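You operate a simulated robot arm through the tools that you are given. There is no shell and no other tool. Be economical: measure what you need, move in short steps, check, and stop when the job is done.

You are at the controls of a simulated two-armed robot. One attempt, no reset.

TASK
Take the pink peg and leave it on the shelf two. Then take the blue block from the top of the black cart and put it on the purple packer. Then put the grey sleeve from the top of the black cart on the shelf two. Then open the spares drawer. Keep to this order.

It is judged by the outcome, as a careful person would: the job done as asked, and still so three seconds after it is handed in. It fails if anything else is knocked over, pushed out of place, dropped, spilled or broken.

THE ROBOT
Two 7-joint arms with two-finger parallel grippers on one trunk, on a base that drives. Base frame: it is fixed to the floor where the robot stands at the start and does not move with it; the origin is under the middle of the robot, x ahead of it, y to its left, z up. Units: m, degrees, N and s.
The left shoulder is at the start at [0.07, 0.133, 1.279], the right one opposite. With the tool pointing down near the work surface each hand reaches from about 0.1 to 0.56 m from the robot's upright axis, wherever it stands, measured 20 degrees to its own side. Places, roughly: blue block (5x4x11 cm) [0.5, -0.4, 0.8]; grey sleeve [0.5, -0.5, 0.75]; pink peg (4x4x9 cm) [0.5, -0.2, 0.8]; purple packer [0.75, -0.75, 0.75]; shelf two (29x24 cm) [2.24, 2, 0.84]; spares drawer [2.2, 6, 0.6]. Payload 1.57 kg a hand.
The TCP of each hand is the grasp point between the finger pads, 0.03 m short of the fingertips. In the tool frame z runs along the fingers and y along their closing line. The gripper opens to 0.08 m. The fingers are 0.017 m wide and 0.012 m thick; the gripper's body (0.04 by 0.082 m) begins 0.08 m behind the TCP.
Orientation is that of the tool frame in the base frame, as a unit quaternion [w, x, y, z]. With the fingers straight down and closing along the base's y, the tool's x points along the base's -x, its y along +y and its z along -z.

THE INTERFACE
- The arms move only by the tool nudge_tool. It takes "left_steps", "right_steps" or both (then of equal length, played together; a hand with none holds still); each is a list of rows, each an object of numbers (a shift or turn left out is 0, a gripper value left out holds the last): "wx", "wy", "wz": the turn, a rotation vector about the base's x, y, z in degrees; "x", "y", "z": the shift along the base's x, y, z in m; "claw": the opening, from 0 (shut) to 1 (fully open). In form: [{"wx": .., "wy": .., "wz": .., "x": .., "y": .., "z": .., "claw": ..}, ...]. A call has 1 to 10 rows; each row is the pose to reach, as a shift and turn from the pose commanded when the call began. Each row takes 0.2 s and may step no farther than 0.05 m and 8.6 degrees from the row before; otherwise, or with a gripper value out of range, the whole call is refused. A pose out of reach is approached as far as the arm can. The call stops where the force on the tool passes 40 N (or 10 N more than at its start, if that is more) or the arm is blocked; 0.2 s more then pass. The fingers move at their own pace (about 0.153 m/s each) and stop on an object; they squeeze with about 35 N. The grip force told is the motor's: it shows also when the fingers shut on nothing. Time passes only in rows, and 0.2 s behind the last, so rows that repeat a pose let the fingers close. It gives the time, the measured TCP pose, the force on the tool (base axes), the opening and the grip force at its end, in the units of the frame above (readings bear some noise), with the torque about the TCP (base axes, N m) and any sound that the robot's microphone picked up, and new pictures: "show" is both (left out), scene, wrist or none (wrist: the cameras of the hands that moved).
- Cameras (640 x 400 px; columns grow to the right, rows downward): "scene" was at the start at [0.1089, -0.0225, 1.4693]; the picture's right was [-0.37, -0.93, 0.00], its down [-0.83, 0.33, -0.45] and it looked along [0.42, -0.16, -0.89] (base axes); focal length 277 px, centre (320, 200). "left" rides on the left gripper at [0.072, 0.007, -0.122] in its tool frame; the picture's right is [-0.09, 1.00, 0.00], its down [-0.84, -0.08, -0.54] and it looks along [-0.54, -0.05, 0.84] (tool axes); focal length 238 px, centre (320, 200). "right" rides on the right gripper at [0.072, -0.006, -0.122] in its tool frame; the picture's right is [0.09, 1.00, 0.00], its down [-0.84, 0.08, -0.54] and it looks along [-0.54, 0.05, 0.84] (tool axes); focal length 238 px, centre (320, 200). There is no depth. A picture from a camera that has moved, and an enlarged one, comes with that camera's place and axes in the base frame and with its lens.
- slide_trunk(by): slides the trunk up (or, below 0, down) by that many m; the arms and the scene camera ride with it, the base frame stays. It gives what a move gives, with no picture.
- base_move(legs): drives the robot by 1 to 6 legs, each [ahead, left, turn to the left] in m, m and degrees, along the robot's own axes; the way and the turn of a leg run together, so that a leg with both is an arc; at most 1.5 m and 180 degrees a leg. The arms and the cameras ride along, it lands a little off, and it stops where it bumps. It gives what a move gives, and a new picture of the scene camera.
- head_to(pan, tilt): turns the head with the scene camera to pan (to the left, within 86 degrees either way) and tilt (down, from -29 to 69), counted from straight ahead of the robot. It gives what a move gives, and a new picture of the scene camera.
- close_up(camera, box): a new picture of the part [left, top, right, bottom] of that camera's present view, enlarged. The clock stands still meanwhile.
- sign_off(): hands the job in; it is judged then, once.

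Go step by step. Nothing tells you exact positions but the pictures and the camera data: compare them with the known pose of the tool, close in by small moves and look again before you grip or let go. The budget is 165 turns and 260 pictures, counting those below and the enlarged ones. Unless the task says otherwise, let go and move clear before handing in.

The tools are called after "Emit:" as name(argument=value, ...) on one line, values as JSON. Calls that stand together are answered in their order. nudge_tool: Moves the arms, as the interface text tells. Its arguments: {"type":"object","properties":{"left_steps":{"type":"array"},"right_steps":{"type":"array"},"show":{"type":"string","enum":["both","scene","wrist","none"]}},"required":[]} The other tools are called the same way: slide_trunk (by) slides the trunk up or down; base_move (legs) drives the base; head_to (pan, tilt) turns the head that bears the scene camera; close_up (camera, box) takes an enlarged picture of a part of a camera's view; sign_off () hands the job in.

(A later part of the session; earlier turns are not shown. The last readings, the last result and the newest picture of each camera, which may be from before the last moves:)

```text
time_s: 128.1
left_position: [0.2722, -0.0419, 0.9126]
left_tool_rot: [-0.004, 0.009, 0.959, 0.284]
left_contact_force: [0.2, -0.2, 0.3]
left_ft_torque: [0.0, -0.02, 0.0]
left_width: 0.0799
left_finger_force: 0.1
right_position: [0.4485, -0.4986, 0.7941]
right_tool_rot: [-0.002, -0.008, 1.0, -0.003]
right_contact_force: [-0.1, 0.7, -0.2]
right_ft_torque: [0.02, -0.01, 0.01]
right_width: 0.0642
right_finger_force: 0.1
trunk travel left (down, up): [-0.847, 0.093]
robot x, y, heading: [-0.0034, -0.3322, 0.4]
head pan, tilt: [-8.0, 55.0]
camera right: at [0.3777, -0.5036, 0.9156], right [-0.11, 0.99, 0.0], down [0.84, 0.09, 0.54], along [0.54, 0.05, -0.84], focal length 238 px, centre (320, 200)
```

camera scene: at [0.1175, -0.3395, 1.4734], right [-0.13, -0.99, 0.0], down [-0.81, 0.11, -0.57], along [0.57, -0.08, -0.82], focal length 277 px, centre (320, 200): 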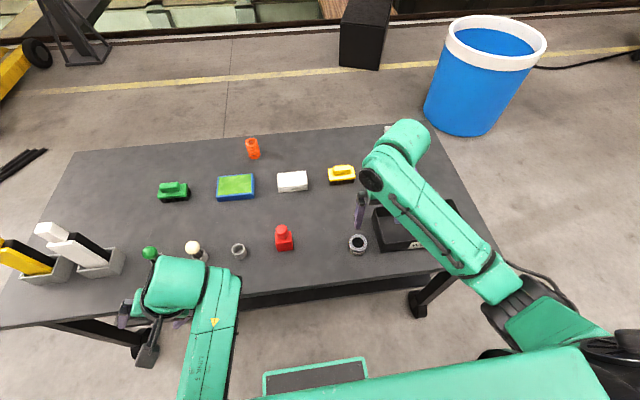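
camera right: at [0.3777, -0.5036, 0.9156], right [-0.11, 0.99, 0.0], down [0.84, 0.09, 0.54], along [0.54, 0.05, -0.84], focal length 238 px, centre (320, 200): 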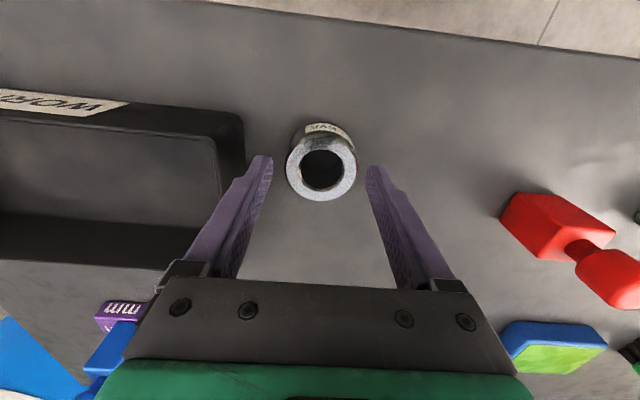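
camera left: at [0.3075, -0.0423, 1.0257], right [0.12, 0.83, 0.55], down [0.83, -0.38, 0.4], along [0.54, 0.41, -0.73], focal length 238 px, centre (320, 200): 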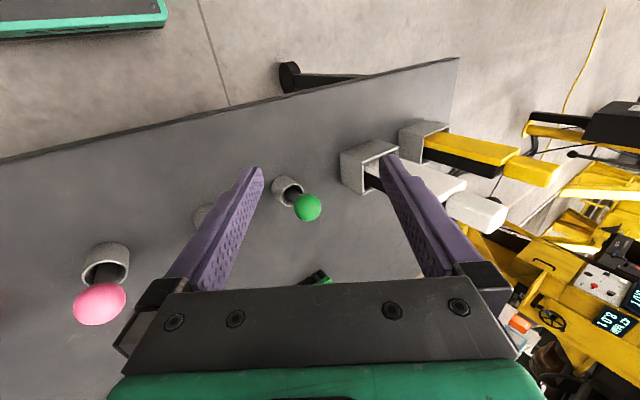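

Centred. Lowering the rest and closing.

Emit:
nudge_tool(right_steps=[{"z": -0.02, "y": 0.001}, {"z": -0.037, "y": 0.001}, {"z": -0.037, "y": 0.001, "claw": 0}, {"z": -0.037, "y": 0.001, "claw": 0}, {"z": -0.037, "y": 0.001, "claw": 0}], show="wrist")

```text
time_s: 129.3
left_position: [0.2726, -0.0412, 0.9138]
left_tool_rot: [-0.003, 0.009, 0.959, 0.284]
left_contact_force: [1.1, -0.5, 0.0]
left_ft_torque: [0.02, -0.01, 0.01]
left_width: 0.0801
left_finger_force: 0.0
right_position: [0.4489, -0.4971, 0.7579]
right_tool_rot: [-0.002, -0.008, 1.0, -0.003]
right_contact_force: [0.7, -0.5, 1.7]
right_ft_torque: [0.08, 0.09, 0.02]
right_width: 0.0514
right_finger_force: 34.8
trunk travel left (down, up): [-0.847, 0.093]
robot x, y, heading: [-0.0016, -0.3305, 0.4]
head pan, tilt: [-8.0, 55.0]
camera right: at [0.3777, -0.5026, 0.8794], right [-0.11, 0.99, 0.0], down [0.84, 0.09, 0.54], along [0.54, 0.05, -0.84], focal length 238 px, centre (320, 200)
```

right: 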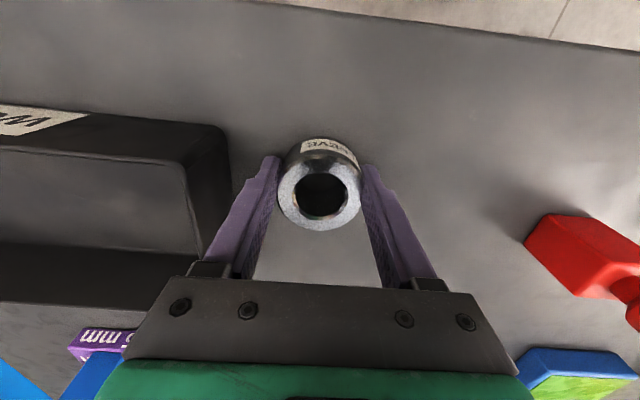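

Sleeve gripped at 51 mm. Lifting and drawing it in.

Emit:
nudge_tool(right_steps=[{"z": 0.03}, {"z": 0.07}, {"z": 0.115}, {"z": 0.16}, {"z": 0.19, "x": -0.03}, {"z": 0.22, "x": -0.06}, {"z": 0.245, "x": -0.09}, {"z": 0.245, "x": -0.12, "y": 0.02}], show="wrist")

Emit:
base_move(legs=[[-0.28, 0, 0], [0, 1.5, 0]])

```text
time_s: 131.1
left_position: [0.2725, -0.0415, 0.9134]
left_tool_rot: [-0.003, 0.009, 0.959, 0.284]
left_contact_force: [0.0, 0.3, 0.5]
left_ft_torque: [-0.02, 0.01, -0.01]
left_width: 0.08
left_finger_force: 0.1
right_position: [0.3299, -0.4748, 1.0028]
right_tool_rot: [-0.002, -0.006, 1.0, -0.003]
right_contact_force: [0.0, 0.7, -2.6]
right_ft_torque: [0.0, 0.0, 0.01]
right_width: 0.05
right_finger_force: 34.8
trunk travel left (down, up): [-0.847, 0.093]
robot x, y, heading: [-0.0028, -0.3305, 0.2]
head pan, tilt: [-8.0, 55.0]
camera right: at [0.2581, -0.4816, 1.124], right [-0.11, 0.99, -0.01], down [0.84, 0.09, 0.54], along [0.54, 0.05, -0.84], focal length 238 px, centre (320, 200)
```

right: 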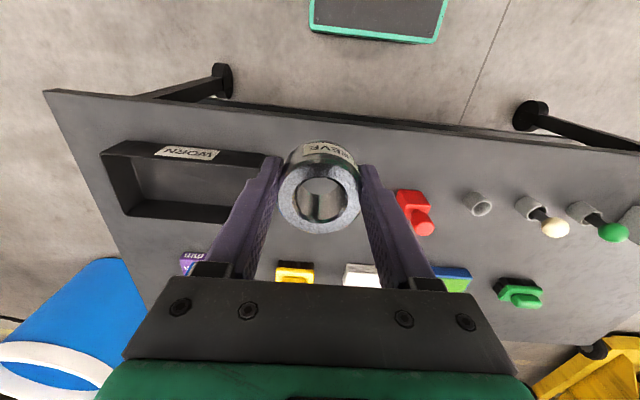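

```text
time_s: 140.3
left_position: [-0.0118, 1.4877, 0.9133]
left_tool_rot: [-0.003, 0.012, 0.958, 0.286]
left_contact_force: [0.2, 0.8, -0.5]
left_ft_torque: [0.02, -0.02, -0.03]
left_width: 0.0801
left_finger_force: 0.0
right_position: [0.0429, 1.0533, 1.001]
right_tool_rot: [-0.001, -0.004, 1.0, -0.003]
right_contact_force: [-0.4, 0.1, -2.6]
right_ft_torque: [-0.01, 0.02, 0.01]
right_width: 0.0499
right_finger_force: 35.0
trunk travel left (down, up): [-0.847, 0.093]
robot x, y, heading: [-0.2873, 1.2002, 0.2]
head pan, tilt: [-8.0, 55.0]
camera scene: at [-0.1667, 1.19, 1.4732], right [-0.14, -0.99, 0.0], down [-0.81, 0.11, -0.57], along [0.57, -0.08, -0.82], focal length 277 px, centre (320, 200)
```

scene: 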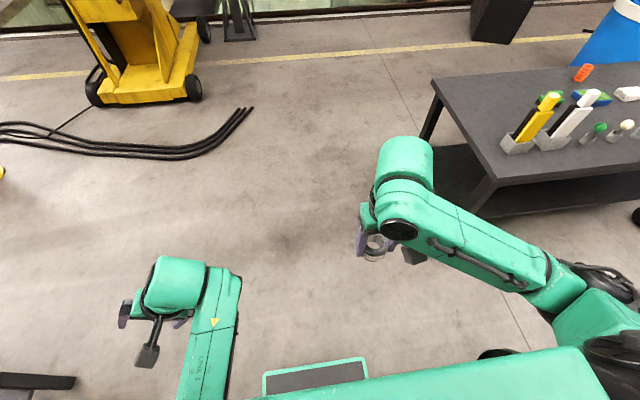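

Sleeve secure. Following the same route to the jack, to stand facing the shelf a little more to the right this time.

Emit:
base_move(legs=[[0, -0.15, -0.2], [1.4, 0, 0], [1.1, 0, 0], [0, 0, 95]])

Emit:
head_to(pan=0, tilt=50)

```text
time_s: 157.4
left_position: [1.9053, 1.3419, 0.9129]
left_tool_rot: [0.209, 0.692, -0.664, -0.192]
left_contact_force: [0.4, -1.0, 0.2]
left_ft_torque: [-0.05, 0.01, -0.01]
left_width: 0.08
left_finger_force: 0.1
right_position: [2.3352, 1.4255, 1.002]
right_tool_rot: [0.0, 0.733, -0.681, 0.003]
right_contact_force: [-0.7, -0.6, -3.2]
right_ft_torque: [-0.03, 0.01, -0.04]
right_width: 0.0492
right_finger_force: 34.6
trunk travel left (down, up): [-0.847, 0.093]
robot x, y, heading: [2.2068, 1.0877, 94.0]
head pan, tilt: [-8.0, 55.0]
camera scene: at [2.2133, 1.2064, 1.4732], right [1.0, -0.07, 0.0], down [-0.06, -0.82, -0.57], along [0.04, 0.57, -0.82], focal length 277 px, centre (320, 200)
```

scene: 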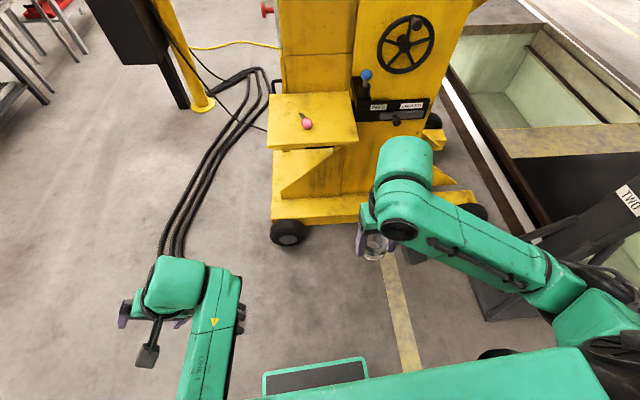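

```text
time_s: 158.1
left_position: [1.9047, 1.3419, 0.9136]
left_tool_rot: [0.209, 0.692, -0.664, -0.192]
left_contact_force: [-0.6, 0.0, 0.4]
left_ft_torque: [-0.02, -0.01, 0.0]
left_width: 0.0799
left_finger_force: 0.0
right_position: [2.335, 1.4249, 1.0026]
right_tool_rot: [0.0, 0.732, -0.681, 0.003]
right_contact_force: [1.0, -0.3, -3.1]
right_ft_torque: [-0.06, -0.06, 0.0]
right_width: 0.049
right_finger_force: 34.9
trunk travel left (down, up): [-0.847, 0.093]
robot x, y, heading: [2.208, 1.0839, 93.6]
head pan, tilt: [0.0, 50.0]
camera scene: at [2.2028, 1.2113, 1.4797], right [1.0, 0.07, 0.0], down [0.05, -0.76, -0.64], along [-0.04, 0.64, -0.77], focal length 277 px, centre (320, 200)
```

scene: 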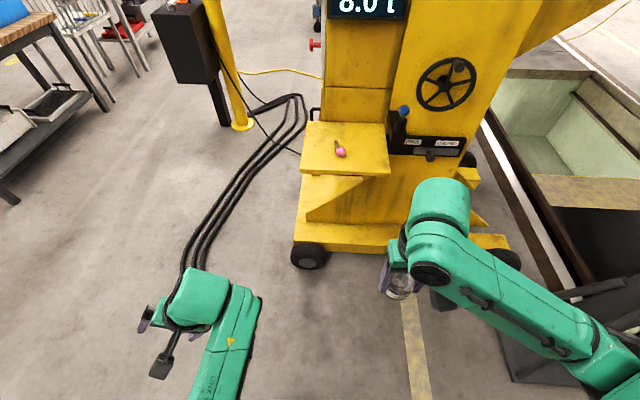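

The grip width is shrinking slightly, so I'll check the sleeve in the wrist camera.

Emit:
close_up(camera="right", box=[220, 90, 420, 300])

```text
1.90 times, centred on (320, 195) of right
camera zoom: at [2.346, 1.3549, 1.1234], right [-0.99, -0.16, 0.0], down [-0.14, 0.83, 0.54], along [-0.08, 0.53, -0.84], focal length 454 px, centre (320, 210)
```

zoom: 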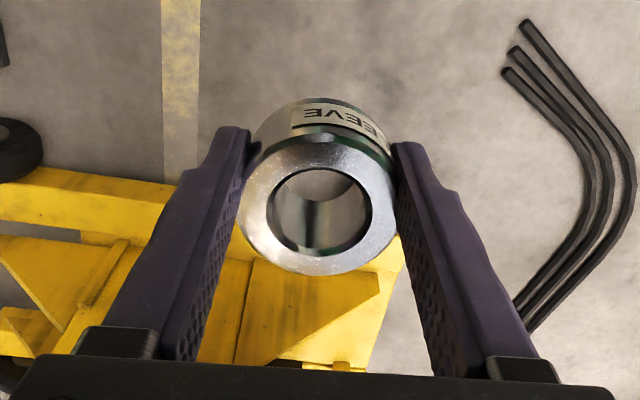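

The sleeve sits centred in the pads and has not slipped in view. Driving up to the shelf.

Emit:
base_move(legs=[[0.35, 0, 0]])

Emit:
nudge_tool(right_steps=[{"y": 0.04}, {"y": 0.08}, {"y": 0.12}, {"y": 0.15}], show="both")

```text
time_s: 160.4
left_position: [1.8814, 1.6853, 0.9148]
left_tool_rot: [0.208, 0.693, -0.663, -0.193]
left_contact_force: [-0.6, 0.2, 0.8]
left_ft_torque: [0.0, 0.01, -0.01]
left_width: 0.0798
left_finger_force: 0.0
right_position: [2.3119, 1.7698, 1.0024]
right_tool_rot: [-0.001, 0.732, -0.681, 0.003]
right_contact_force: [0.1, 0.3, -2.7]
right_ft_torque: [-0.05, -0.04, 0.04]
right_width: 0.0491
right_finger_force: 34.9
trunk travel left (down, up): [-0.847, 0.093]
robot x, y, heading: [2.1862, 1.4303, 93.7]
head pan, tilt: [0.0, 50.0]
camera scene: at [2.1799, 1.5548, 1.4798], right [1.0, 0.07, 0.0], down [0.05, -0.76, -0.64], along [-0.04, 0.64, -0.77], focal length 277 px, centre (320, 200)
```

scene: 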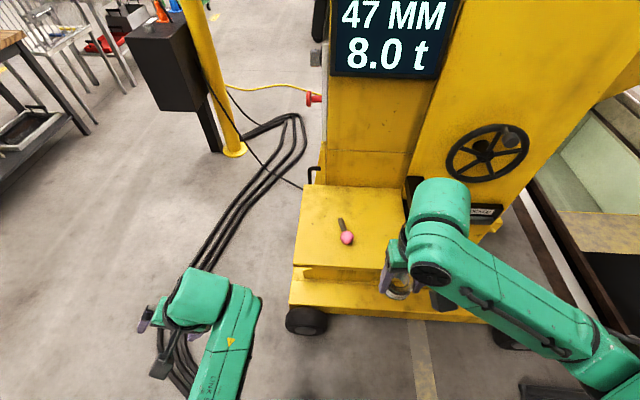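

```text
time_s: 161.4
left_position: [1.8807, 1.6868, 0.9122]
left_tool_rot: [0.209, 0.692, -0.664, -0.192]
left_contact_force: [-0.8, -0.6, 0.3]
left_ft_torque: [-0.03, -0.01, 0.01]
left_width: 0.0799
left_finger_force: 0.1
right_position: [2.3109, 1.9207, 1.0014]
right_tool_rot: [0.0, 0.733, -0.68, 0.004]
right_contact_force: [-0.8, -0.8, -4.3]
right_ft_torque: [-0.01, -0.03, 0.01]
right_width: 0.049
right_finger_force: 34.8
trunk travel left (down, up): [-0.847, 0.093]
robot x, y, heading: [2.19, 1.4269, 94.1]
head pan, tilt: [0.0, 50.0]
camera scene: at [2.1792, 1.5578, 1.4795], right [1.0, 0.07, 0.0], down [0.05, -0.77, -0.64], along [-0.04, 0.64, -0.77], focal length 277 px, centre (320, 200)
camera right: at [2.3226, 1.8506, 1.123], right [-0.99, -0.16, -0.01], down [-0.14, 0.83, 0.54], along [-0.08, 0.53, -0.84], focal length 238 px, centre (320, 200)
```

scene: 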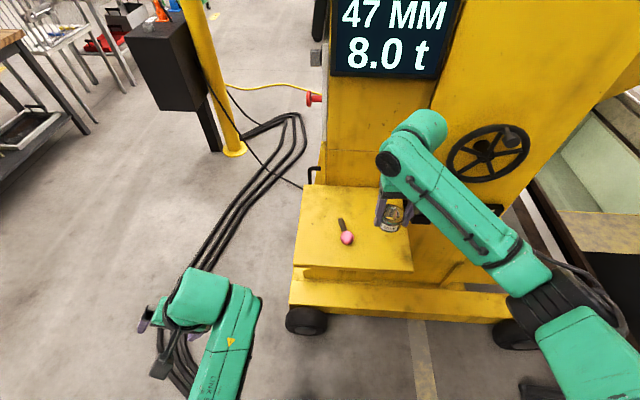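
right: 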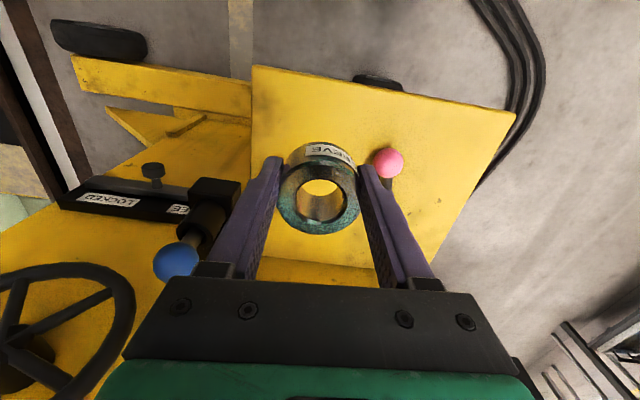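

The lever knob is at about [2.418, 2.025, 0.98], and the peg's ball at [2.225, 1.95]. Placing the sleeve at x≈2.31, y≈1.94 clears both. Lowering to just above the shelf.

Emit:
nudge_tool(right_steps=[{"x": -0.001, "y": 0.02, "z": -0.04}, {"x": -0.001, "y": 0.02, "z": -0.08}, {"x": -0.001, "y": 0.02, "z": -0.11}], show="both")

Emit:
close_up(camera="scene", box=[288, 170, 448, 270])

```text
time_s: 162.2
left_position: [1.8814, 1.6862, 0.9128]
left_tool_rot: [0.209, 0.692, -0.664, -0.192]
left_contact_force: [0.8, 0.0, -0.4]
left_ft_torque: [0.04, 0.01, -0.02]
left_width: 0.0799
left_finger_force: 0.0
right_position: [2.3105, 1.9411, 0.8908]
right_tool_rot: [-0.001, 0.733, -0.681, 0.004]
right_contact_force: [-0.7, -0.4, -3.2]
right_ft_torque: [-0.07, -0.03, 0.01]
right_width: 0.0488
right_finger_force: 35.2
trunk travel left (down, up): [-0.847, 0.093]
robot x, y, heading: [2.1845, 1.4298, 93.8]
head pan, tilt: [0.0, 50.0]
camera scene: at [2.18, 1.5562, 1.4798], right [1.0, 0.07, 0.0], down [0.05, -0.76, -0.64], along [-0.04, 0.64, -0.77], focal length 277 px, centre (320, 200)
camera right: at [2.3221, 1.8708, 1.0121], right [-0.99, -0.17, 0.0], down [-0.14, 0.83, 0.54], along [-0.09, 0.53, -0.84], focal length 238 px, centre (320, 200)
```

scene: 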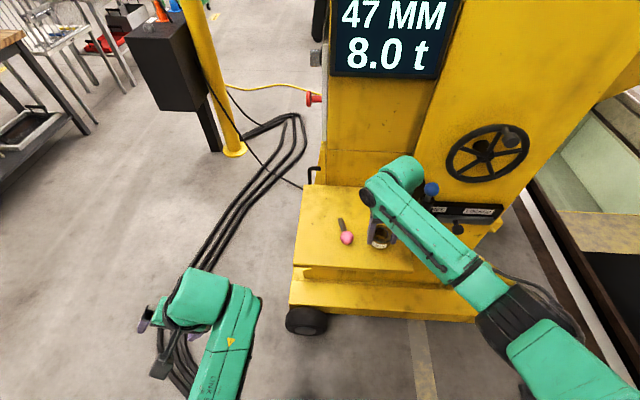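
right: 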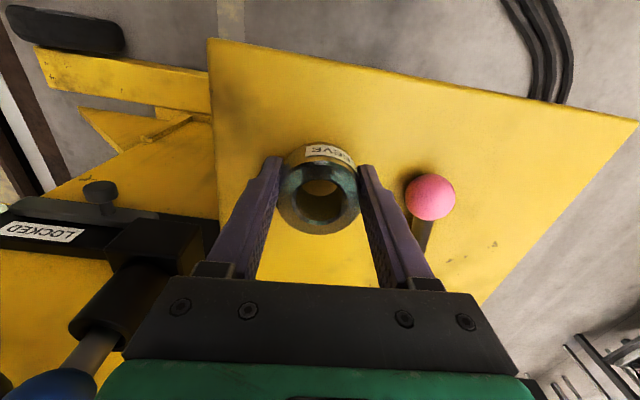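

```text
4.00 times, centred on (368, 220) of scene
camera zoom: at [2.18, 1.5562, 1.4798], right [1.0, 0.07, 0.0], down [0.05, -0.76, -0.64], along [-0.04, 0.64, -0.77], focal length 1108 px, centre (128, 120)
```

zoom: 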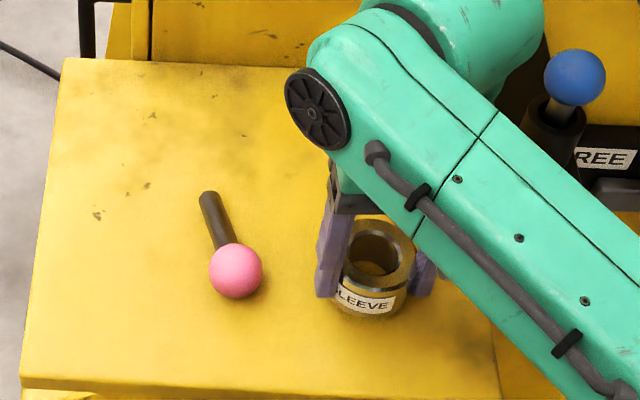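

Clear of everything. Lowering the last centimetre to contact.

Emit:
nudge_tool(right_steps=[{"z": -0.005}, {"z": -0.009}, {"z": -0.012}], show="none")

```text
time_s: 163.0
left_position: [1.8825, 1.6865, 0.9135]
left_tool_rot: [0.209, 0.692, -0.663, -0.192]
left_contact_force: [-0.2, 0.0, 0.4]
left_ft_torque: [-0.04, 0.01, 0.02]
left_width: 0.0799
left_finger_force: 0.1
right_position: [2.3099, 1.941, 0.8799]
right_tool_rot: [0.0, 0.732, -0.681, 0.003]
right_contact_force: [0.4, 0.1, -3.2]
right_ft_torque: [-0.04, 0.0, -0.02]
right_width: 0.049
right_finger_force: 35.1
trunk travel left (down, up): [-0.847, 0.093]
robot x, y, heading: [2.1852, 1.4255, 93.8]
head pan, tilt: [0.0, 50.0]
```

Emit:
nudge_tool(right_steps=[{"z": -0.002}, {"z": -0.004}, {"z": -0.005}], show="none")

```text
time_s: 163.8
left_position: [1.8814, 1.6844, 0.9147]
left_tool_rot: [0.208, 0.692, -0.663, -0.193]
left_contact_force: [-0.2, -0.7, -0.3]
left_ft_torque: [0.01, 0.02, 0.02]
left_width: 0.0801
left_finger_force: 0.1
right_position: [2.3105, 1.9396, 0.8783]
right_tool_rot: [-0.004, 0.733, -0.681, 0.0]
right_contact_force: [1.5, 3.1, 20.4]
right_ft_torque: [-0.15, 0.14, 0.12]
right_width: 0.0489
right_finger_force: 35.3
trunk travel left (down, up): [-0.847, 0.093]
robot x, y, heading: [2.1904, 1.4313, 93.7]
head pan, tilt: [0.0, 50.0]
```

The sleeve rests on the shelf. I'll open moderately and lift straight up.

Emit:
nudge_tool(right_steps=[{"z": 0.003}, {"z": 0.003, "claw": 0.75}, {"z": 0.003, "claw": 0.8}, {"z": 0.003, "claw": 0.8}, {"z": 0.04}, {"z": 0.08}, {"z": 0.12}, {"z": 0.14, "y": -0.04}, {"z": 0.14, "y": -0.085}, {"z": 0.14, "y": -0.13}], show="scene")

Emit:
close_up(camera="scene", box=[288, 170, 448, 270])

```text
time_s: 166.0
left_position: [1.882, 1.6856, 0.9147]
left_tool_rot: [0.208, 0.692, -0.663, -0.192]
left_contact_force: [-0.3, 0.0, 0.5]
left_ft_torque: [-0.01, -0.03, 0.03]
left_width: 0.0802
left_finger_force: 0.1
right_position: [2.3096, 1.8076, 1.016]
right_tool_rot: [-0.001, 0.733, -0.68, 0.003]
right_contact_force: [0.9, 0.3, 0.5]
right_ft_torque: [0.03, 0.0, -0.02]
right_width: 0.0639
right_finger_force: 0.0
trunk travel left (down, up): [-0.847, 0.093]
robot x, y, heading: [2.1887, 1.4283, 94.0]
head pan, tilt: [0.0, 50.0]
camera scene: at [2.18, 1.5541, 1.4799], right [1.0, 0.07, 0.0], down [0.05, -0.76, -0.64], along [-0.04, 0.64, -0.77], focal length 277 px, centre (320, 200)
```

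scene: 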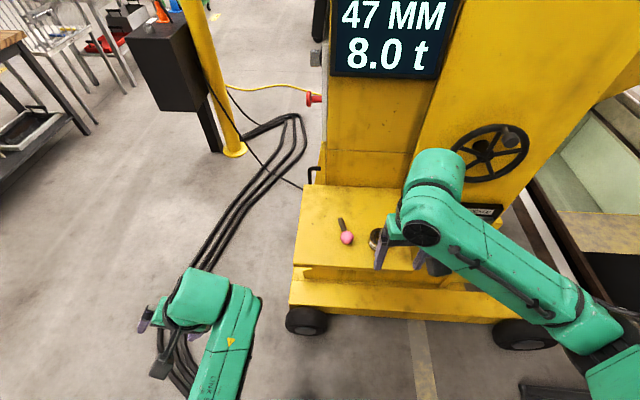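

```text
4.00 times, centred on (368, 220) of scene
camera zoom: at [2.18, 1.5541, 1.4799], right [1.0, 0.07, 0.0], down [0.05, -0.76, -0.64], along [-0.04, 0.64, -0.77], focal length 1108 px, centre (128, 120)
```

zoom: 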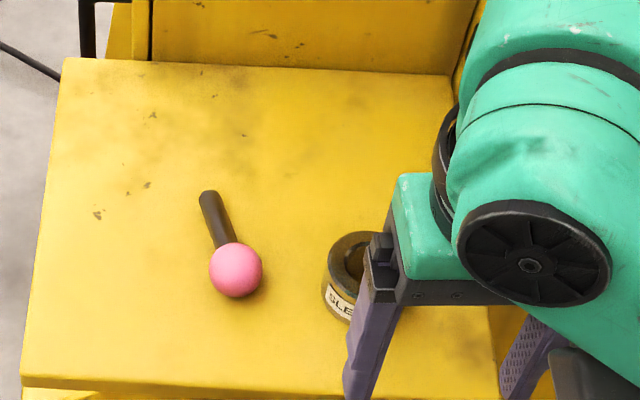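

Sleeve and peg are both on shelf two. Now the drawer: I'll back away from the jack and drive left, then look along the way.

Emit:
base_move(legs=[[-0.45, 0, 0], [0, 0, -4], [0, 1.4, 0]])

Emit:
head_to(pan=0, tilt=25)

```text
time_s: 175.8
left_position: [0.5186, 1.2449, 0.9129]
left_tool_rot: [-0.206, -0.674, 0.681, 0.198]
left_contact_force: [0.9, 0.7, 1.8]
left_ft_torque: [-0.01, 0.01, -0.01]
left_width: 0.08
left_finger_force: 0.0
right_position: [0.9506, 1.3458, 1.0139]
right_tool_rot: [-0.001, 0.715, -0.7, 0.003]
right_contact_force: [-0.1, 0.5, 0.2]
right_ft_torque: [-0.01, 0.0, 0.0]
right_width: 0.0641
right_finger_force: 0.1
trunk travel left (down, up): [-0.847, 0.093]
robot x, y, heading: [0.8099, 0.972, 90.8]
head pan, tilt: [0.0, 50.0]
camera scene: at [0.8082, 1.0989, 1.4797], right [1.0, 0.01, 0.0], down [0.01, -0.77, -0.64], along [-0.01, 0.64, -0.77], focal length 277 px, centre (320, 200)
```

scene: 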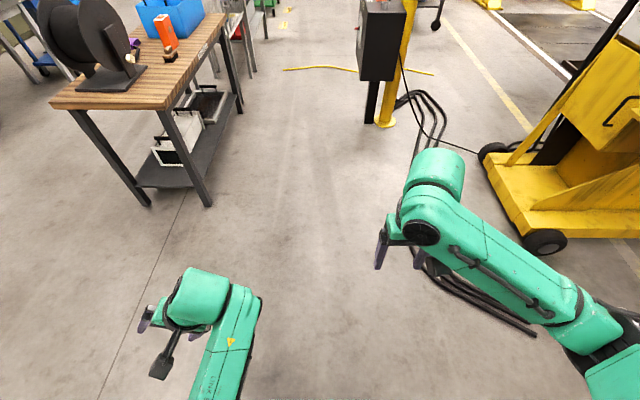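

```text
time_s: 176.7
left_position: [0.5181, 1.2447, 0.9145]
left_tool_rot: [-0.204, -0.675, 0.682, 0.197]
left_contact_force: [-0.5, 0.4, 0.4]
left_ft_torque: [-0.03, 0.02, 0.01]
left_width: 0.08
left_finger_force: 0.0
right_position: [0.9512, 1.3456, 1.0135]
right_tool_rot: [-0.001, 0.714, -0.7, 0.003]
right_contact_force: [-0.2, -0.1, 0.6]
right_ft_torque: [0.01, 0.01, -0.03]
right_width: 0.064
right_finger_force: 0.1
trunk travel left (down, up): [-0.847, 0.093]
robot x, y, heading: [0.8052, 0.9704, 90.4]
head pan, tilt: [0.0, 25.0]
camera scene: at [0.8076, 1.114, 1.5172], right [1.0, 0.01, 0.0], down [0.01, -0.42, -0.91], along [-0.01, 0.91, -0.42], focal length 277 px, centre (320, 200)
```

scene: 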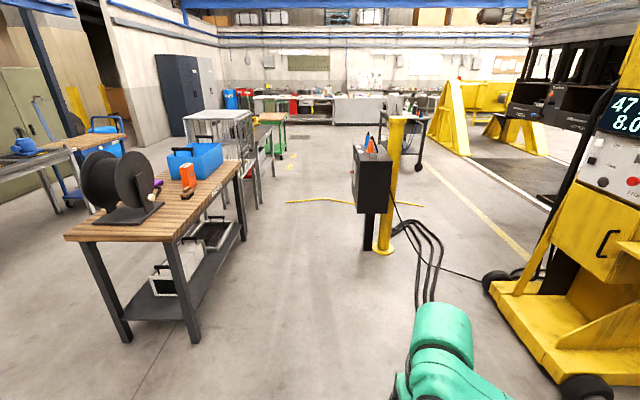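

The dark cart beyond the yellow post should hold the spares drawer. I'll zoom on it and the floor in between.

Emit:
close_up(camera="scene", box=[340, 85, 460, 185])

Emit:
close_up(camera="scene", box=[230, 160, 470, 310])

```text
4.00 times, centred on (400, 135) of scene
camera zoom: at [0.8076, 1.114, 1.5172], right [1.0, 0.01, 0.0], down [0.01, -0.42, -0.91], along [-0.01, 0.91, -0.42], focal length 1108 px, centre (0, 460)
```

zoom: 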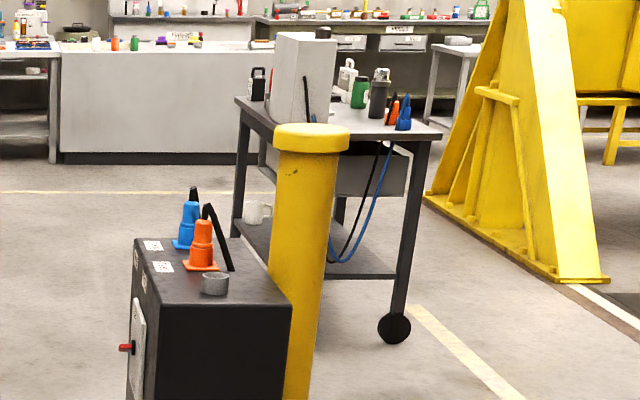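

```text
2.67 times, centred on (350, 235) of scene
camera zoom: at [0.8076, 1.114, 1.5172], right [1.0, 0.01, 0.0], down [0.01, -0.42, -0.91], along [-0.01, 0.91, -0.42], focal length 738 px, centre (240, 107)
```

zoom: 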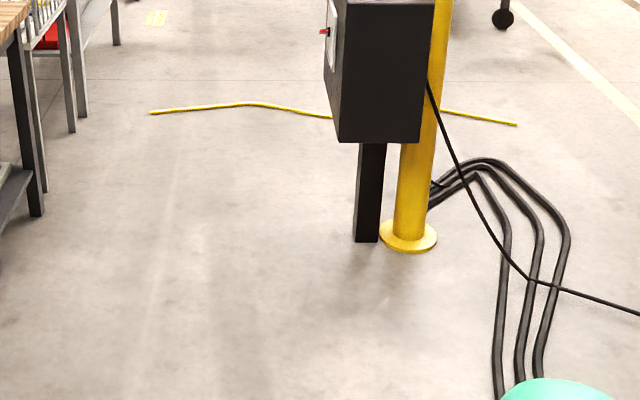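

The drawer hangs under the top of the dark bench near [2.2, 6]. I'll go through the gap between the wooden bench and the control post.

Emit:
base_move(legs=[[0, 0.24, -0.4], [1.2, 0, 0]])

```text
time_s: 184.2
left_position: [0.2927, 2.4593, 0.9129]
left_tool_rot: [-0.2, -0.663, 0.692, 0.201]
left_contact_force: [-0.5, 0.3, -0.1]
left_ft_torque: [0.0, -0.01, -0.02]
left_width: 0.0799
left_finger_force: 0.0
right_position: [0.7299, 2.5471, 1.0145]
right_tool_rot: [0.001, -0.704, 0.71, -0.003]
right_contact_force: [0.6, -0.2, -0.1]
right_ft_torque: [-0.01, 0.02, 0.0]
right_width: 0.0638
right_finger_force: 0.0
trunk travel left (down, up): [-0.847, 0.093]
robot x, y, heading: [0.5731, 2.1775, 88.9]
head pan, tilt: [0.0, 25.0]
camera scene: at [0.5793, 2.3196, 1.5173], right [1.0, -0.02, 0.0], down [-0.01, -0.42, -0.91], along [0.02, 0.91, -0.42], focal length 277 px, centre (320, 200)
```

scene: 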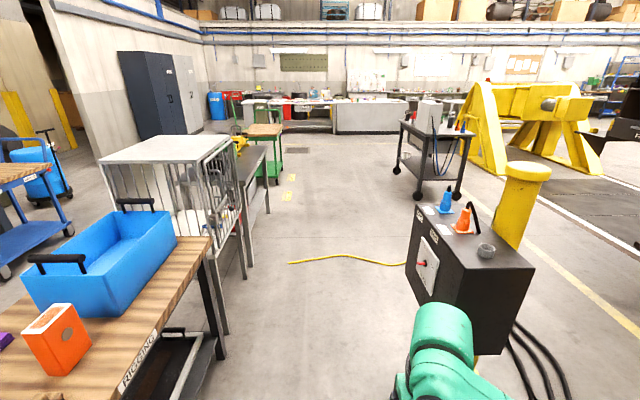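

The control box's left side is at x≈1.06, and I'm passing at x≈0.57. Continuing forward in stages.

Emit:
base_move(legs=[[0, 0.02, 1.1], [1.5, 0, 0]])

Emit:
head_to(pan=-35, tilt=25)

```text
time_s: 191.9
left_position: [0.2704, 3.9441, 0.9139]
left_tool_rot: [-0.202, -0.668, 0.688, 0.2]
left_contact_force: [0.7, -0.2, -0.9]
left_ft_torque: [0.02, 0.0, 0.0]
left_width: 0.0799
left_finger_force: 0.2
right_position: [0.7073, 4.0385, 1.0133]
right_tool_rot: [-0.001, 0.709, -0.706, 0.003]
right_contact_force: [-0.1, -0.3, -0.4]
right_ft_torque: [0.04, 0.02, 0.0]
right_width: 0.064
right_finger_force: 0.0
trunk travel left (down, up): [-0.847, 0.093]
robot x, y, heading: [0.5586, 3.6668, 89.9]
head pan, tilt: [0.0, 25.0]
camera scene: at [0.5589, 3.8087, 1.5173], right [1.0, 0.0, 0.0], down [0.0, -0.42, -0.91], along [0.0, 0.91, -0.42], focal length 277 px, centre (320, 200)
```

scene: 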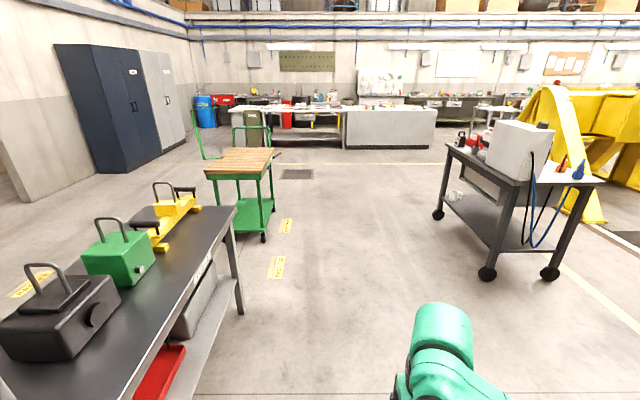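

```text
time_s: 192.9
left_position: [0.2702, 3.9439, 0.9131]
left_tool_rot: [-0.203, -0.668, 0.687, 0.199]
left_contact_force: [-0.3, 0.5, 0.0]
left_ft_torque: [0.02, 0.02, 0.0]
left_width: 0.08
left_finger_force: 0.1
right_position: [0.707, 4.0384, 1.0144]
right_tool_rot: [-0.001, 0.708, -0.706, 0.003]
right_contact_force: [0.0, 0.0, -0.2]
right_ft_torque: [0.01, 0.02, -0.01]
right_width: 0.0641
right_finger_force: 0.1
trunk travel left (down, up): [-0.847, 0.093]
robot x, y, heading: [0.5564, 3.6642, 90.0]
head pan, tilt: [-35.0, 25.0]
camera scene: at [0.6116, 3.7922, 1.5173], right [0.82, -0.58, 0.0], down [-0.24, -0.35, -0.91], along [0.52, 0.74, -0.42], focal length 277 px, centre (320, 200)
```

scene: 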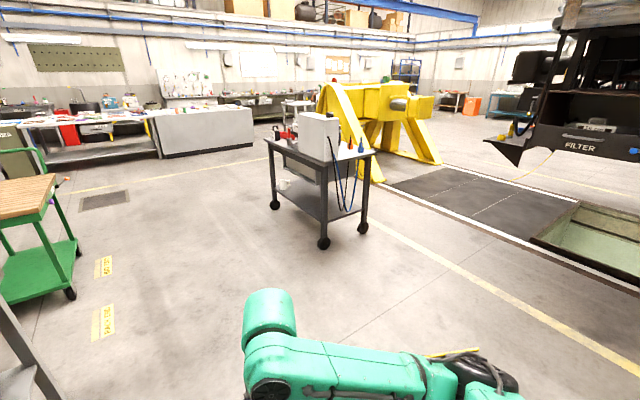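

I see the bench on casters with a drawer. Zooming in.

Emit:
close_up(camera="scene", box=[250, 100, 410, 260])

```text
2.50 times, centred on (330, 180) of scene
camera zoom: at [0.6116, 3.7922, 1.5173], right [0.82, -0.58, 0.0], down [-0.24, -0.35, -0.91], along [0.52, 0.74, -0.42], focal length 692 px, centre (295, 250)
```

zoom: 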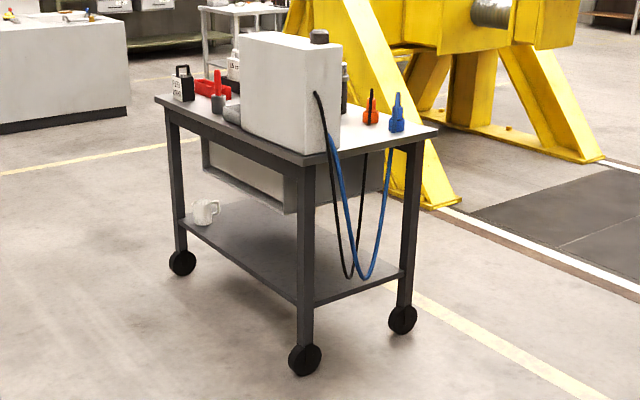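

The drawer is on the cart's −x long side, facing me if I stand at about [1.25, 6.1] facing +x. Driving there in stages.

Emit:
base_move(legs=[[1.25, -0.1, 0], [1.2, -0.05, 0], [0, 0, -90]])

Emit:
head_to(pan=0, tilt=30)

```text
time_s: 208.7
left_position: [0.9703, 6.4168, 0.9133]
left_tool_rot: [-0.01, -0.014, 0.959, 0.284]
left_contact_force: [-0.6, -0.7, 0.3]
left_ft_torque: [0.03, 0.01, 0.02]
left_width: 0.08
left_finger_force: 0.1
right_position: [1.0899, 5.9869, 1.0151]
right_tool_rot: [-0.002, -0.031, 1.0, -0.002]
right_contact_force: [0.4, 0.0, 0.6]
right_ft_torque: [0.0, -0.03, 0.01]
right_width: 0.0641
right_finger_force: 0.0
trunk travel left (down, up): [-0.847, 0.093]
robot x, y, heading: [0.7111, 6.1141, 3.0]
head pan, tilt: [-35.0, 25.0]
camera scene: at [0.8378, 6.0682, 1.5172], right [-0.53, -0.85, 0.0], down [-0.36, 0.22, -0.91], along [0.77, -0.48, -0.42], focal length 277 px, centre (320, 200)
```

scene: 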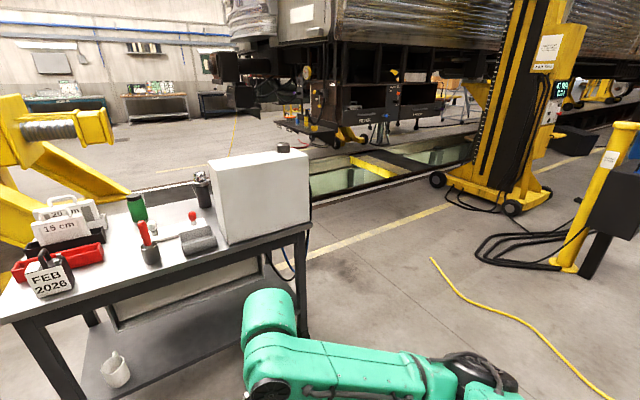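

```text
time_s: 209.7
left_position: [0.9707, 6.4152, 0.9133]
left_tool_rot: [-0.011, -0.014, 0.959, 0.283]
left_contact_force: [0.6, 0.2, -0.6]
left_ft_torque: [-0.02, 0.0, 0.01]
left_width: 0.0802
left_finger_force: 0.1
right_position: [1.0903, 5.9856, 1.0149]
right_tool_rot: [-0.002, -0.032, 0.999, -0.002]
right_contact_force: [-0.5, -0.2, 0.0]
right_ft_torque: [-0.01, 0.0, 0.0]
right_width: 0.0637
right_finger_force: 0.2
trunk travel left (down, up): [-0.847, 0.093]
robot x, y, heading: [0.7119, 6.1114, 3.0]
head pan, tilt: [0.0, 30.0]
camera scene: at [0.8498, 6.1215, 1.5093], right [0.05, -1.0, 0.0], down [-0.5, -0.03, -0.87], along [0.86, 0.05, -0.5], focal length 277 px, centre (320, 200)
```

scene: 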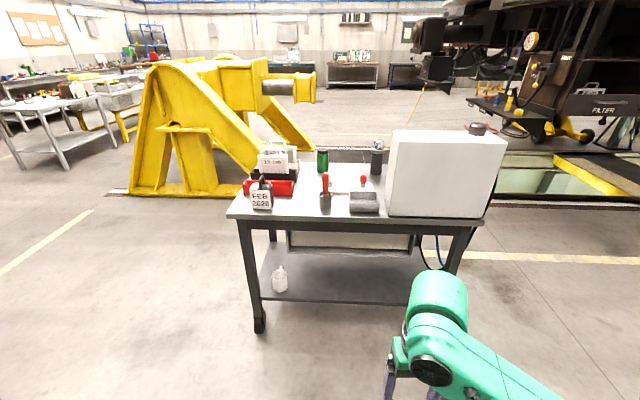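

The drawer box is under the table top. I'll zoom in to see whether its front or back faces me.

Emit:
close_up(camera="scene", box=[230, 190, 490, 330])

Emit:
slide_trunk(by=-0.35)

Emit:
head_to(pan=-5, tilt=20)

```text
2.46 times, centred on (360, 260) of scene
camera zoom: at [0.8498, 6.1215, 1.5093], right [0.05, -1.0, 0.0], down [-0.5, -0.03, -0.87], along [0.86, 0.05, -0.5], focal length 682 px, centre (222, 52)
```

zoom: 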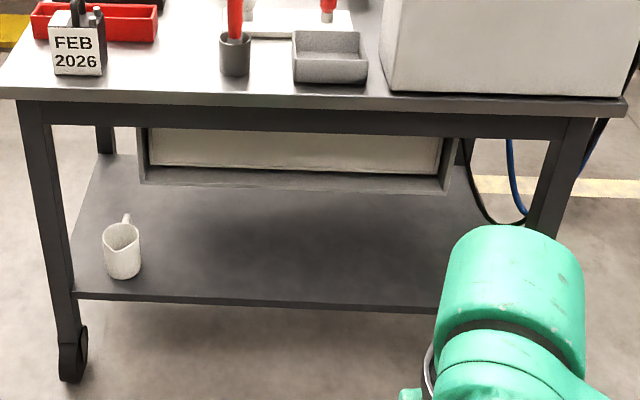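

```text
time_s: 213.1
left_position: [0.9694, 6.4162, 0.5635]
left_tool_rot: [-0.01, -0.014, 0.959, 0.284]
left_contact_force: [-0.2, -0.8, -0.7]
left_ft_torque: [-0.02, 0.02, -0.03]
left_width: 0.0801
left_finger_force: 0.1
right_position: [1.0896, 5.9878, 0.6651]
right_tool_rot: [-0.002, -0.032, 0.999, -0.003]
right_contact_force: [-0.2, 0.8, 0.8]
right_ft_torque: [0.05, -0.03, -0.01]
right_width: 0.064
right_finger_force: 0.0
trunk travel left (down, up): [-0.497, 0.443]
robot x, y, heading: [0.7102, 6.1125, 3.1]
head pan, tilt: [0.0, 30.0]
```

```text
time_s: 213.8
left_position: [0.9707, 6.4155, 0.5628]
left_tool_rot: [-0.011, -0.014, 0.959, 0.283]
left_contact_force: [0.2, 0.1, 0.1]
left_ft_torque: [0.02, 0.02, 0.01]
left_width: 0.08
left_finger_force: 0.1
right_position: [1.0896, 5.988, 0.665]
right_tool_rot: [-0.002, -0.031, 1.0, -0.003]
right_contact_force: [-1.2, -0.2, 0.3]
right_ft_torque: [-0.02, 0.01, -0.02]
right_width: 0.0643
right_finger_force: 0.0
trunk travel left (down, up): [-0.497, 0.443]
robot x, y, heading: [0.7072, 6.1129, 3.4]
head pan, tilt: [-5.0, 20.0]
camera scene: at [0.8526, 6.1137, 1.1753], right [-0.03, -1.0, 0.0], down [-0.34, 0.01, -0.94], along [0.94, -0.03, -0.34], focal length 277 px, centre (320, 200)
```

scene: 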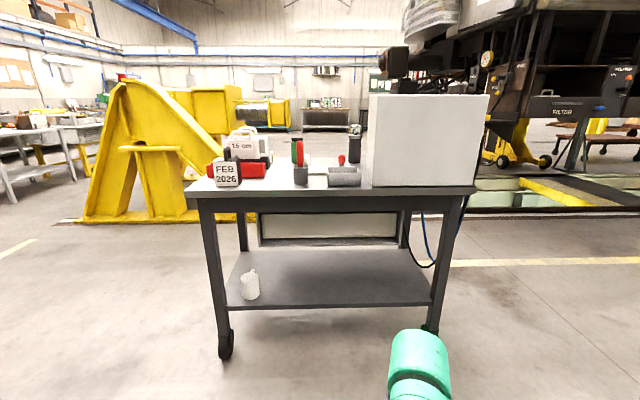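

Emit:
close_up(camera="scene", box=[230, 185, 430, 265])

```text
3.20 times, centred on (330, 225) of scene
camera zoom: at [0.8526, 6.1137, 1.1753], right [-0.03, -1.0, 0.0], down [-0.34, 0.01, -0.94], along [0.94, -0.03, -0.34], focal length 886 px, centre (288, 120)
```

zoom: 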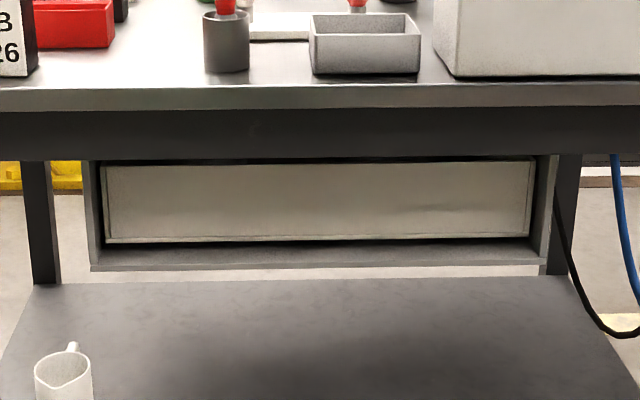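

This is the drawer's open back (no handle), so its front faces +x. There is about 1 m of free floor on that side, so I'll drive round the near end of the cart to reach it.

Emit:
base_move(legs=[[0, 0, -3.4], [0, -1.28, 0], [1.2, 0, 0]])

```text
time_s: 226.3
left_position: [2.1657, 5.1073, 0.5641]
left_tool_rot: [-0.001, 0.017, 0.959, 0.284]
left_contact_force: [0.1, -0.1, 0.0]
left_ft_torque: [0.01, 0.0, 0.0]
left_width: 0.08
left_finger_force: 0.1
right_position: [2.2588, 4.671, 0.6645]
right_tool_rot: [-0.001, 0.001, 1.0, -0.003]
right_contact_force: [-0.1, 0.0, 0.1]
right_ft_torque: [-0.02, 0.0, -0.02]
right_width: 0.0639
right_finger_force: 0.1
trunk travel left (down, up): [-0.497, 0.443]
robot x, y, heading: [1.8848, 4.824, -0.5]
head pan, tilt: [-5.0, 20.0]
camera scene: at [2.0301, 4.8134, 1.1753], right [-0.1, -1.0, 0.0], down [-0.34, 0.03, -0.94], along [0.94, -0.09, -0.34], focal length 277 px, centre (320, 200)
```

scene: 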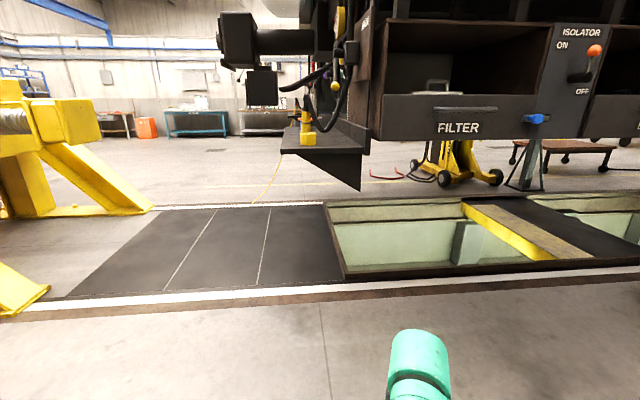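

The white rail edge is at x≈3.55, so standing at x≈3.05 is safe. Forward, turn round, and strafe up to the drawer front.

Emit:
base_move(legs=[[1.16, 0, 0], [0, 0, 179], [0, -1.1, 0]])

Emit:
head_to(pan=0, tilt=35)

```text
time_s: 231.2
left_position: [3.1763, 5.0837, 0.5685]
left_tool_rot: [0.008, 0.022, 0.958, 0.285]
left_contact_force: [0.8, 0.2, 0.3]
left_ft_torque: [-0.01, -0.01, 0.03]
left_width: 0.0799
left_finger_force: 0.0
right_position: [3.2604, 4.6474, 0.6707]
right_tool_rot: [0.008, 0.01, 1.0, -0.002]
right_contact_force: [-0.1, -0.4, -0.4]
right_ft_torque: [0.02, 0.01, -0.01]
right_width: 0.0639
right_finger_force: 0.1
trunk travel left (down, up): [-0.497, 0.443]
robot x, y, heading: [2.9013, 4.8026, -1.7]
head pan, tilt: [-5.0, 20.0]
stopped in leg 1: the robot was blocked; the commanded pose is now the measured one
camera scene: at [3.0253, 4.7935, 1.1775], right [-0.11, -0.99, 0.0], down [-0.32, 0.04, -0.95], along [0.94, -0.11, -0.33], focal length 277 px, centre (320, 200)
```

scene: 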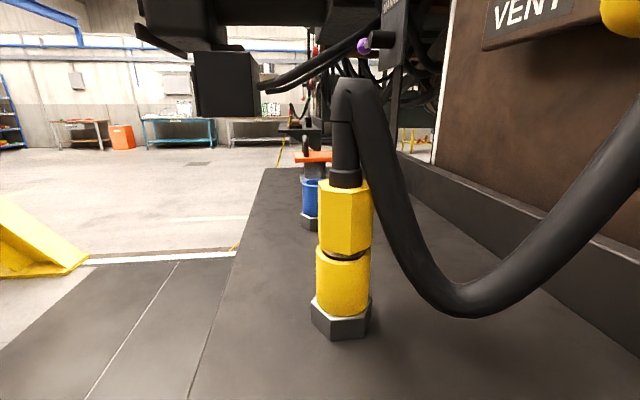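

```text
time_s: 232.0
left_position: [3.1785, 5.0837, 0.5685]
left_tool_rot: [0.009, 0.022, 0.958, 0.286]
left_contact_force: [0.0, 0.3, 0.0]
left_ft_torque: [0.01, 0.02, -0.01]
left_width: 0.0798
left_finger_force: 0.0
right_position: [3.2595, 4.6458, 0.6704]
right_tool_rot: [0.008, 0.009, 1.0, -0.001]
right_contact_force: [0.3, 0.3, -0.5]
right_ft_torque: [0.03, 0.01, -0.01]
right_width: 0.0642
right_finger_force: 0.1
trunk travel left (down, up): [-0.497, 0.443]
robot x, y, heading: [2.9015, 4.8043, -1.4]
head pan, tilt: [0.0, 35.0]
camera scene: at [3.021, 4.7984, 1.1538], right [-0.03, -1.0, 0.0], down [-0.56, 0.02, -0.83], along [0.83, -0.02, -0.56], focal length 277 px, centre (320, 200)
```

scene: 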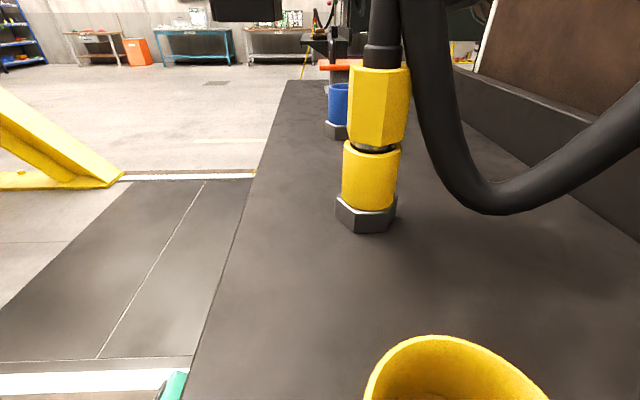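

I bumped the vehicle's hose bracket overhanging on the right. I'll back straight out, check it, and approach the drawer front from the cart's far end instead.

Emit:
base_move(legs=[[-0.6, 0, 0]])

Emit:
head_to(pan=-10, tilt=15)

```text
time_s: 235.4
left_position: [2.5726, 5.1025, 0.5635]
left_tool_rot: [0.0, 0.021, 0.959, 0.284]
left_contact_force: [-0.8, 0.1, -0.1]
left_ft_torque: [0.0, 0.01, 0.01]
left_width: 0.0798
left_finger_force: 0.1
right_position: [2.6614, 4.663, 0.6649]
right_tool_rot: [-0.002, 0.006, 1.0, -0.003]
right_contact_force: [1.0, -0.3, 0.3]
right_ft_torque: [0.01, 0.01, 0.01]
right_width: 0.064
right_finger_force: 0.1
trunk travel left (down, up): [-0.497, 0.443]
robot x, y, heading: [2.2896, 4.8188, -1.2]
head pan, tilt: [0.0, 35.0]
camera scene: at [2.4294, 4.816, 1.1515], right [-0.02, -1.0, 0.0], down [-0.57, 0.01, -0.82], along [0.82, -0.01, -0.57], focal length 277 px, centre (320, 200)
```

scene: 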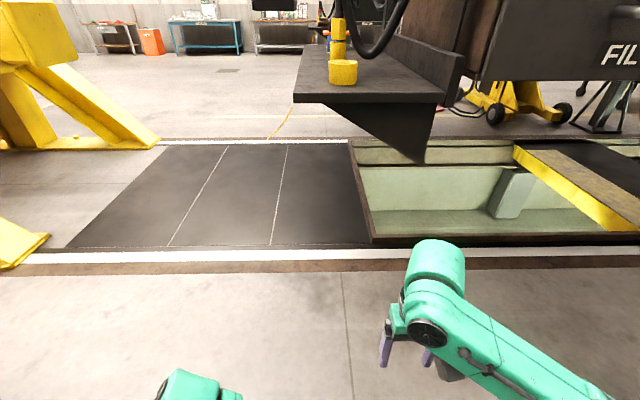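

```text
time_s: 236.2
left_position: [2.5731, 5.1013, 0.5651]
left_tool_rot: [0.0, 0.021, 0.959, 0.284]
left_contact_force: [-0.4, 0.5, 0.0]
left_ft_torque: [0.03, -0.06, -0.04]
left_width: 0.08
left_finger_force: 0.1
right_position: [2.6618, 4.6623, 0.6639]
right_tool_rot: [-0.001, 0.006, 1.0, -0.003]
right_contact_force: [-0.3, -0.5, -0.7]
right_ft_torque: [-0.01, -0.01, 0.02]
right_width: 0.0642
right_finger_force: 0.1
trunk travel left (down, up): [-0.497, 0.443]
robot x, y, heading: [2.2938, 4.8134, -1.3]
head pan, tilt: [-10.0, 15.0]
camera scene: at [2.4334, 4.7997, 1.1834], right [-0.19, -0.98, 0.0], down [-0.25, 0.05, -0.97], along [0.95, -0.18, -0.26], focal length 277 px, centre (320, 200)
```

scene: 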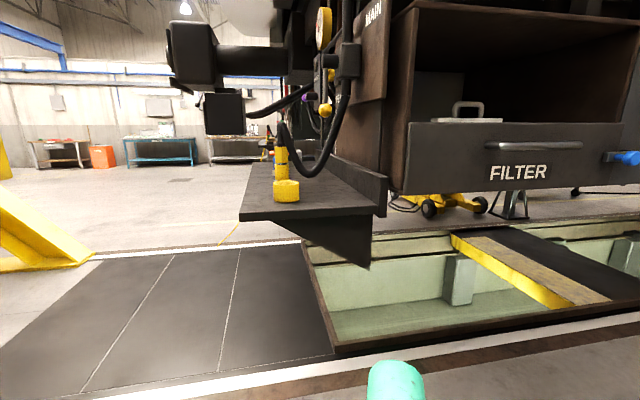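

Nothing on the bracket was disturbed. Now backing out and going round by the far end of the cart.

Emit:
base_move(legs=[[-1.15, 0, 1.3], [0, 1.5, 0]])

Emit:
head_to(pan=45, tilt=25)

```text
time_s: 249.2
left_position: [1.3644, 6.6109, 0.5631]
left_tool_rot: [-0.005, 0.002, 0.959, 0.284]
left_contact_force: [0.0, -0.3, 0.2]
left_ft_torque: [-0.01, 0.0, -0.01]
left_width: 0.08
left_finger_force: 0.1
right_position: [1.4698, 6.1774, 0.6636]
right_tool_rot: [-0.001, -0.015, 1.0, -0.002]
right_contact_force: [1.0, 0.8, 0.5]
right_ft_torque: [-0.01, 0.03, -0.01]
right_width: 0.0641
right_finger_force: 0.1
trunk travel left (down, up): [-0.497, 0.443]
robot x, y, heading: [1.0936, 6.3194, 1.2]
head pan, tilt: [-10.0, 15.0]
camera scene: at [1.2368, 6.305, 1.1835], right [-0.15, -0.99, 0.0], down [-0.26, 0.04, -0.97], along [0.95, -0.15, -0.26], focal length 277 px, centre (320, 200)
```

scene: 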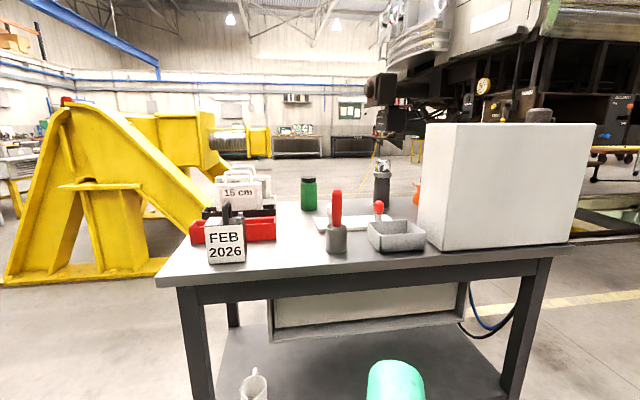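

```text
time_s: 250.4
left_position: [1.365, 6.6117, 0.5642]
left_tool_rot: [-0.006, 0.001, 0.959, 0.284]
left_contact_force: [-0.6, 0.0, 0.2]
left_ft_torque: [0.03, -0.01, -0.01]
left_width: 0.0801
left_finger_force: 0.0
right_position: [1.4704, 6.1782, 0.6647]
right_tool_rot: [-0.002, -0.015, 1.0, -0.002]
right_contact_force: [-0.5, 0.5, 0.5]
right_ft_torque: [-0.01, -0.01, 0.02]
right_width: 0.064
right_finger_force: 0.2
trunk travel left (down, up): [-0.497, 0.443]
robot x, y, heading: [1.0931, 6.3146, 1.1]
head pan, tilt: [45.0, 25.0]
camera scene: at [1.2082, 6.3855, 1.1673], right [0.72, -0.69, 0.0], down [-0.29, -0.31, -0.91], along [0.63, 0.65, -0.42], focal length 277 px, centre (320, 200)
```

scene: 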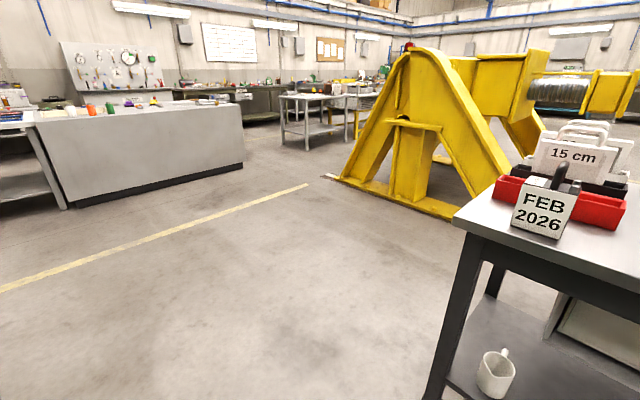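

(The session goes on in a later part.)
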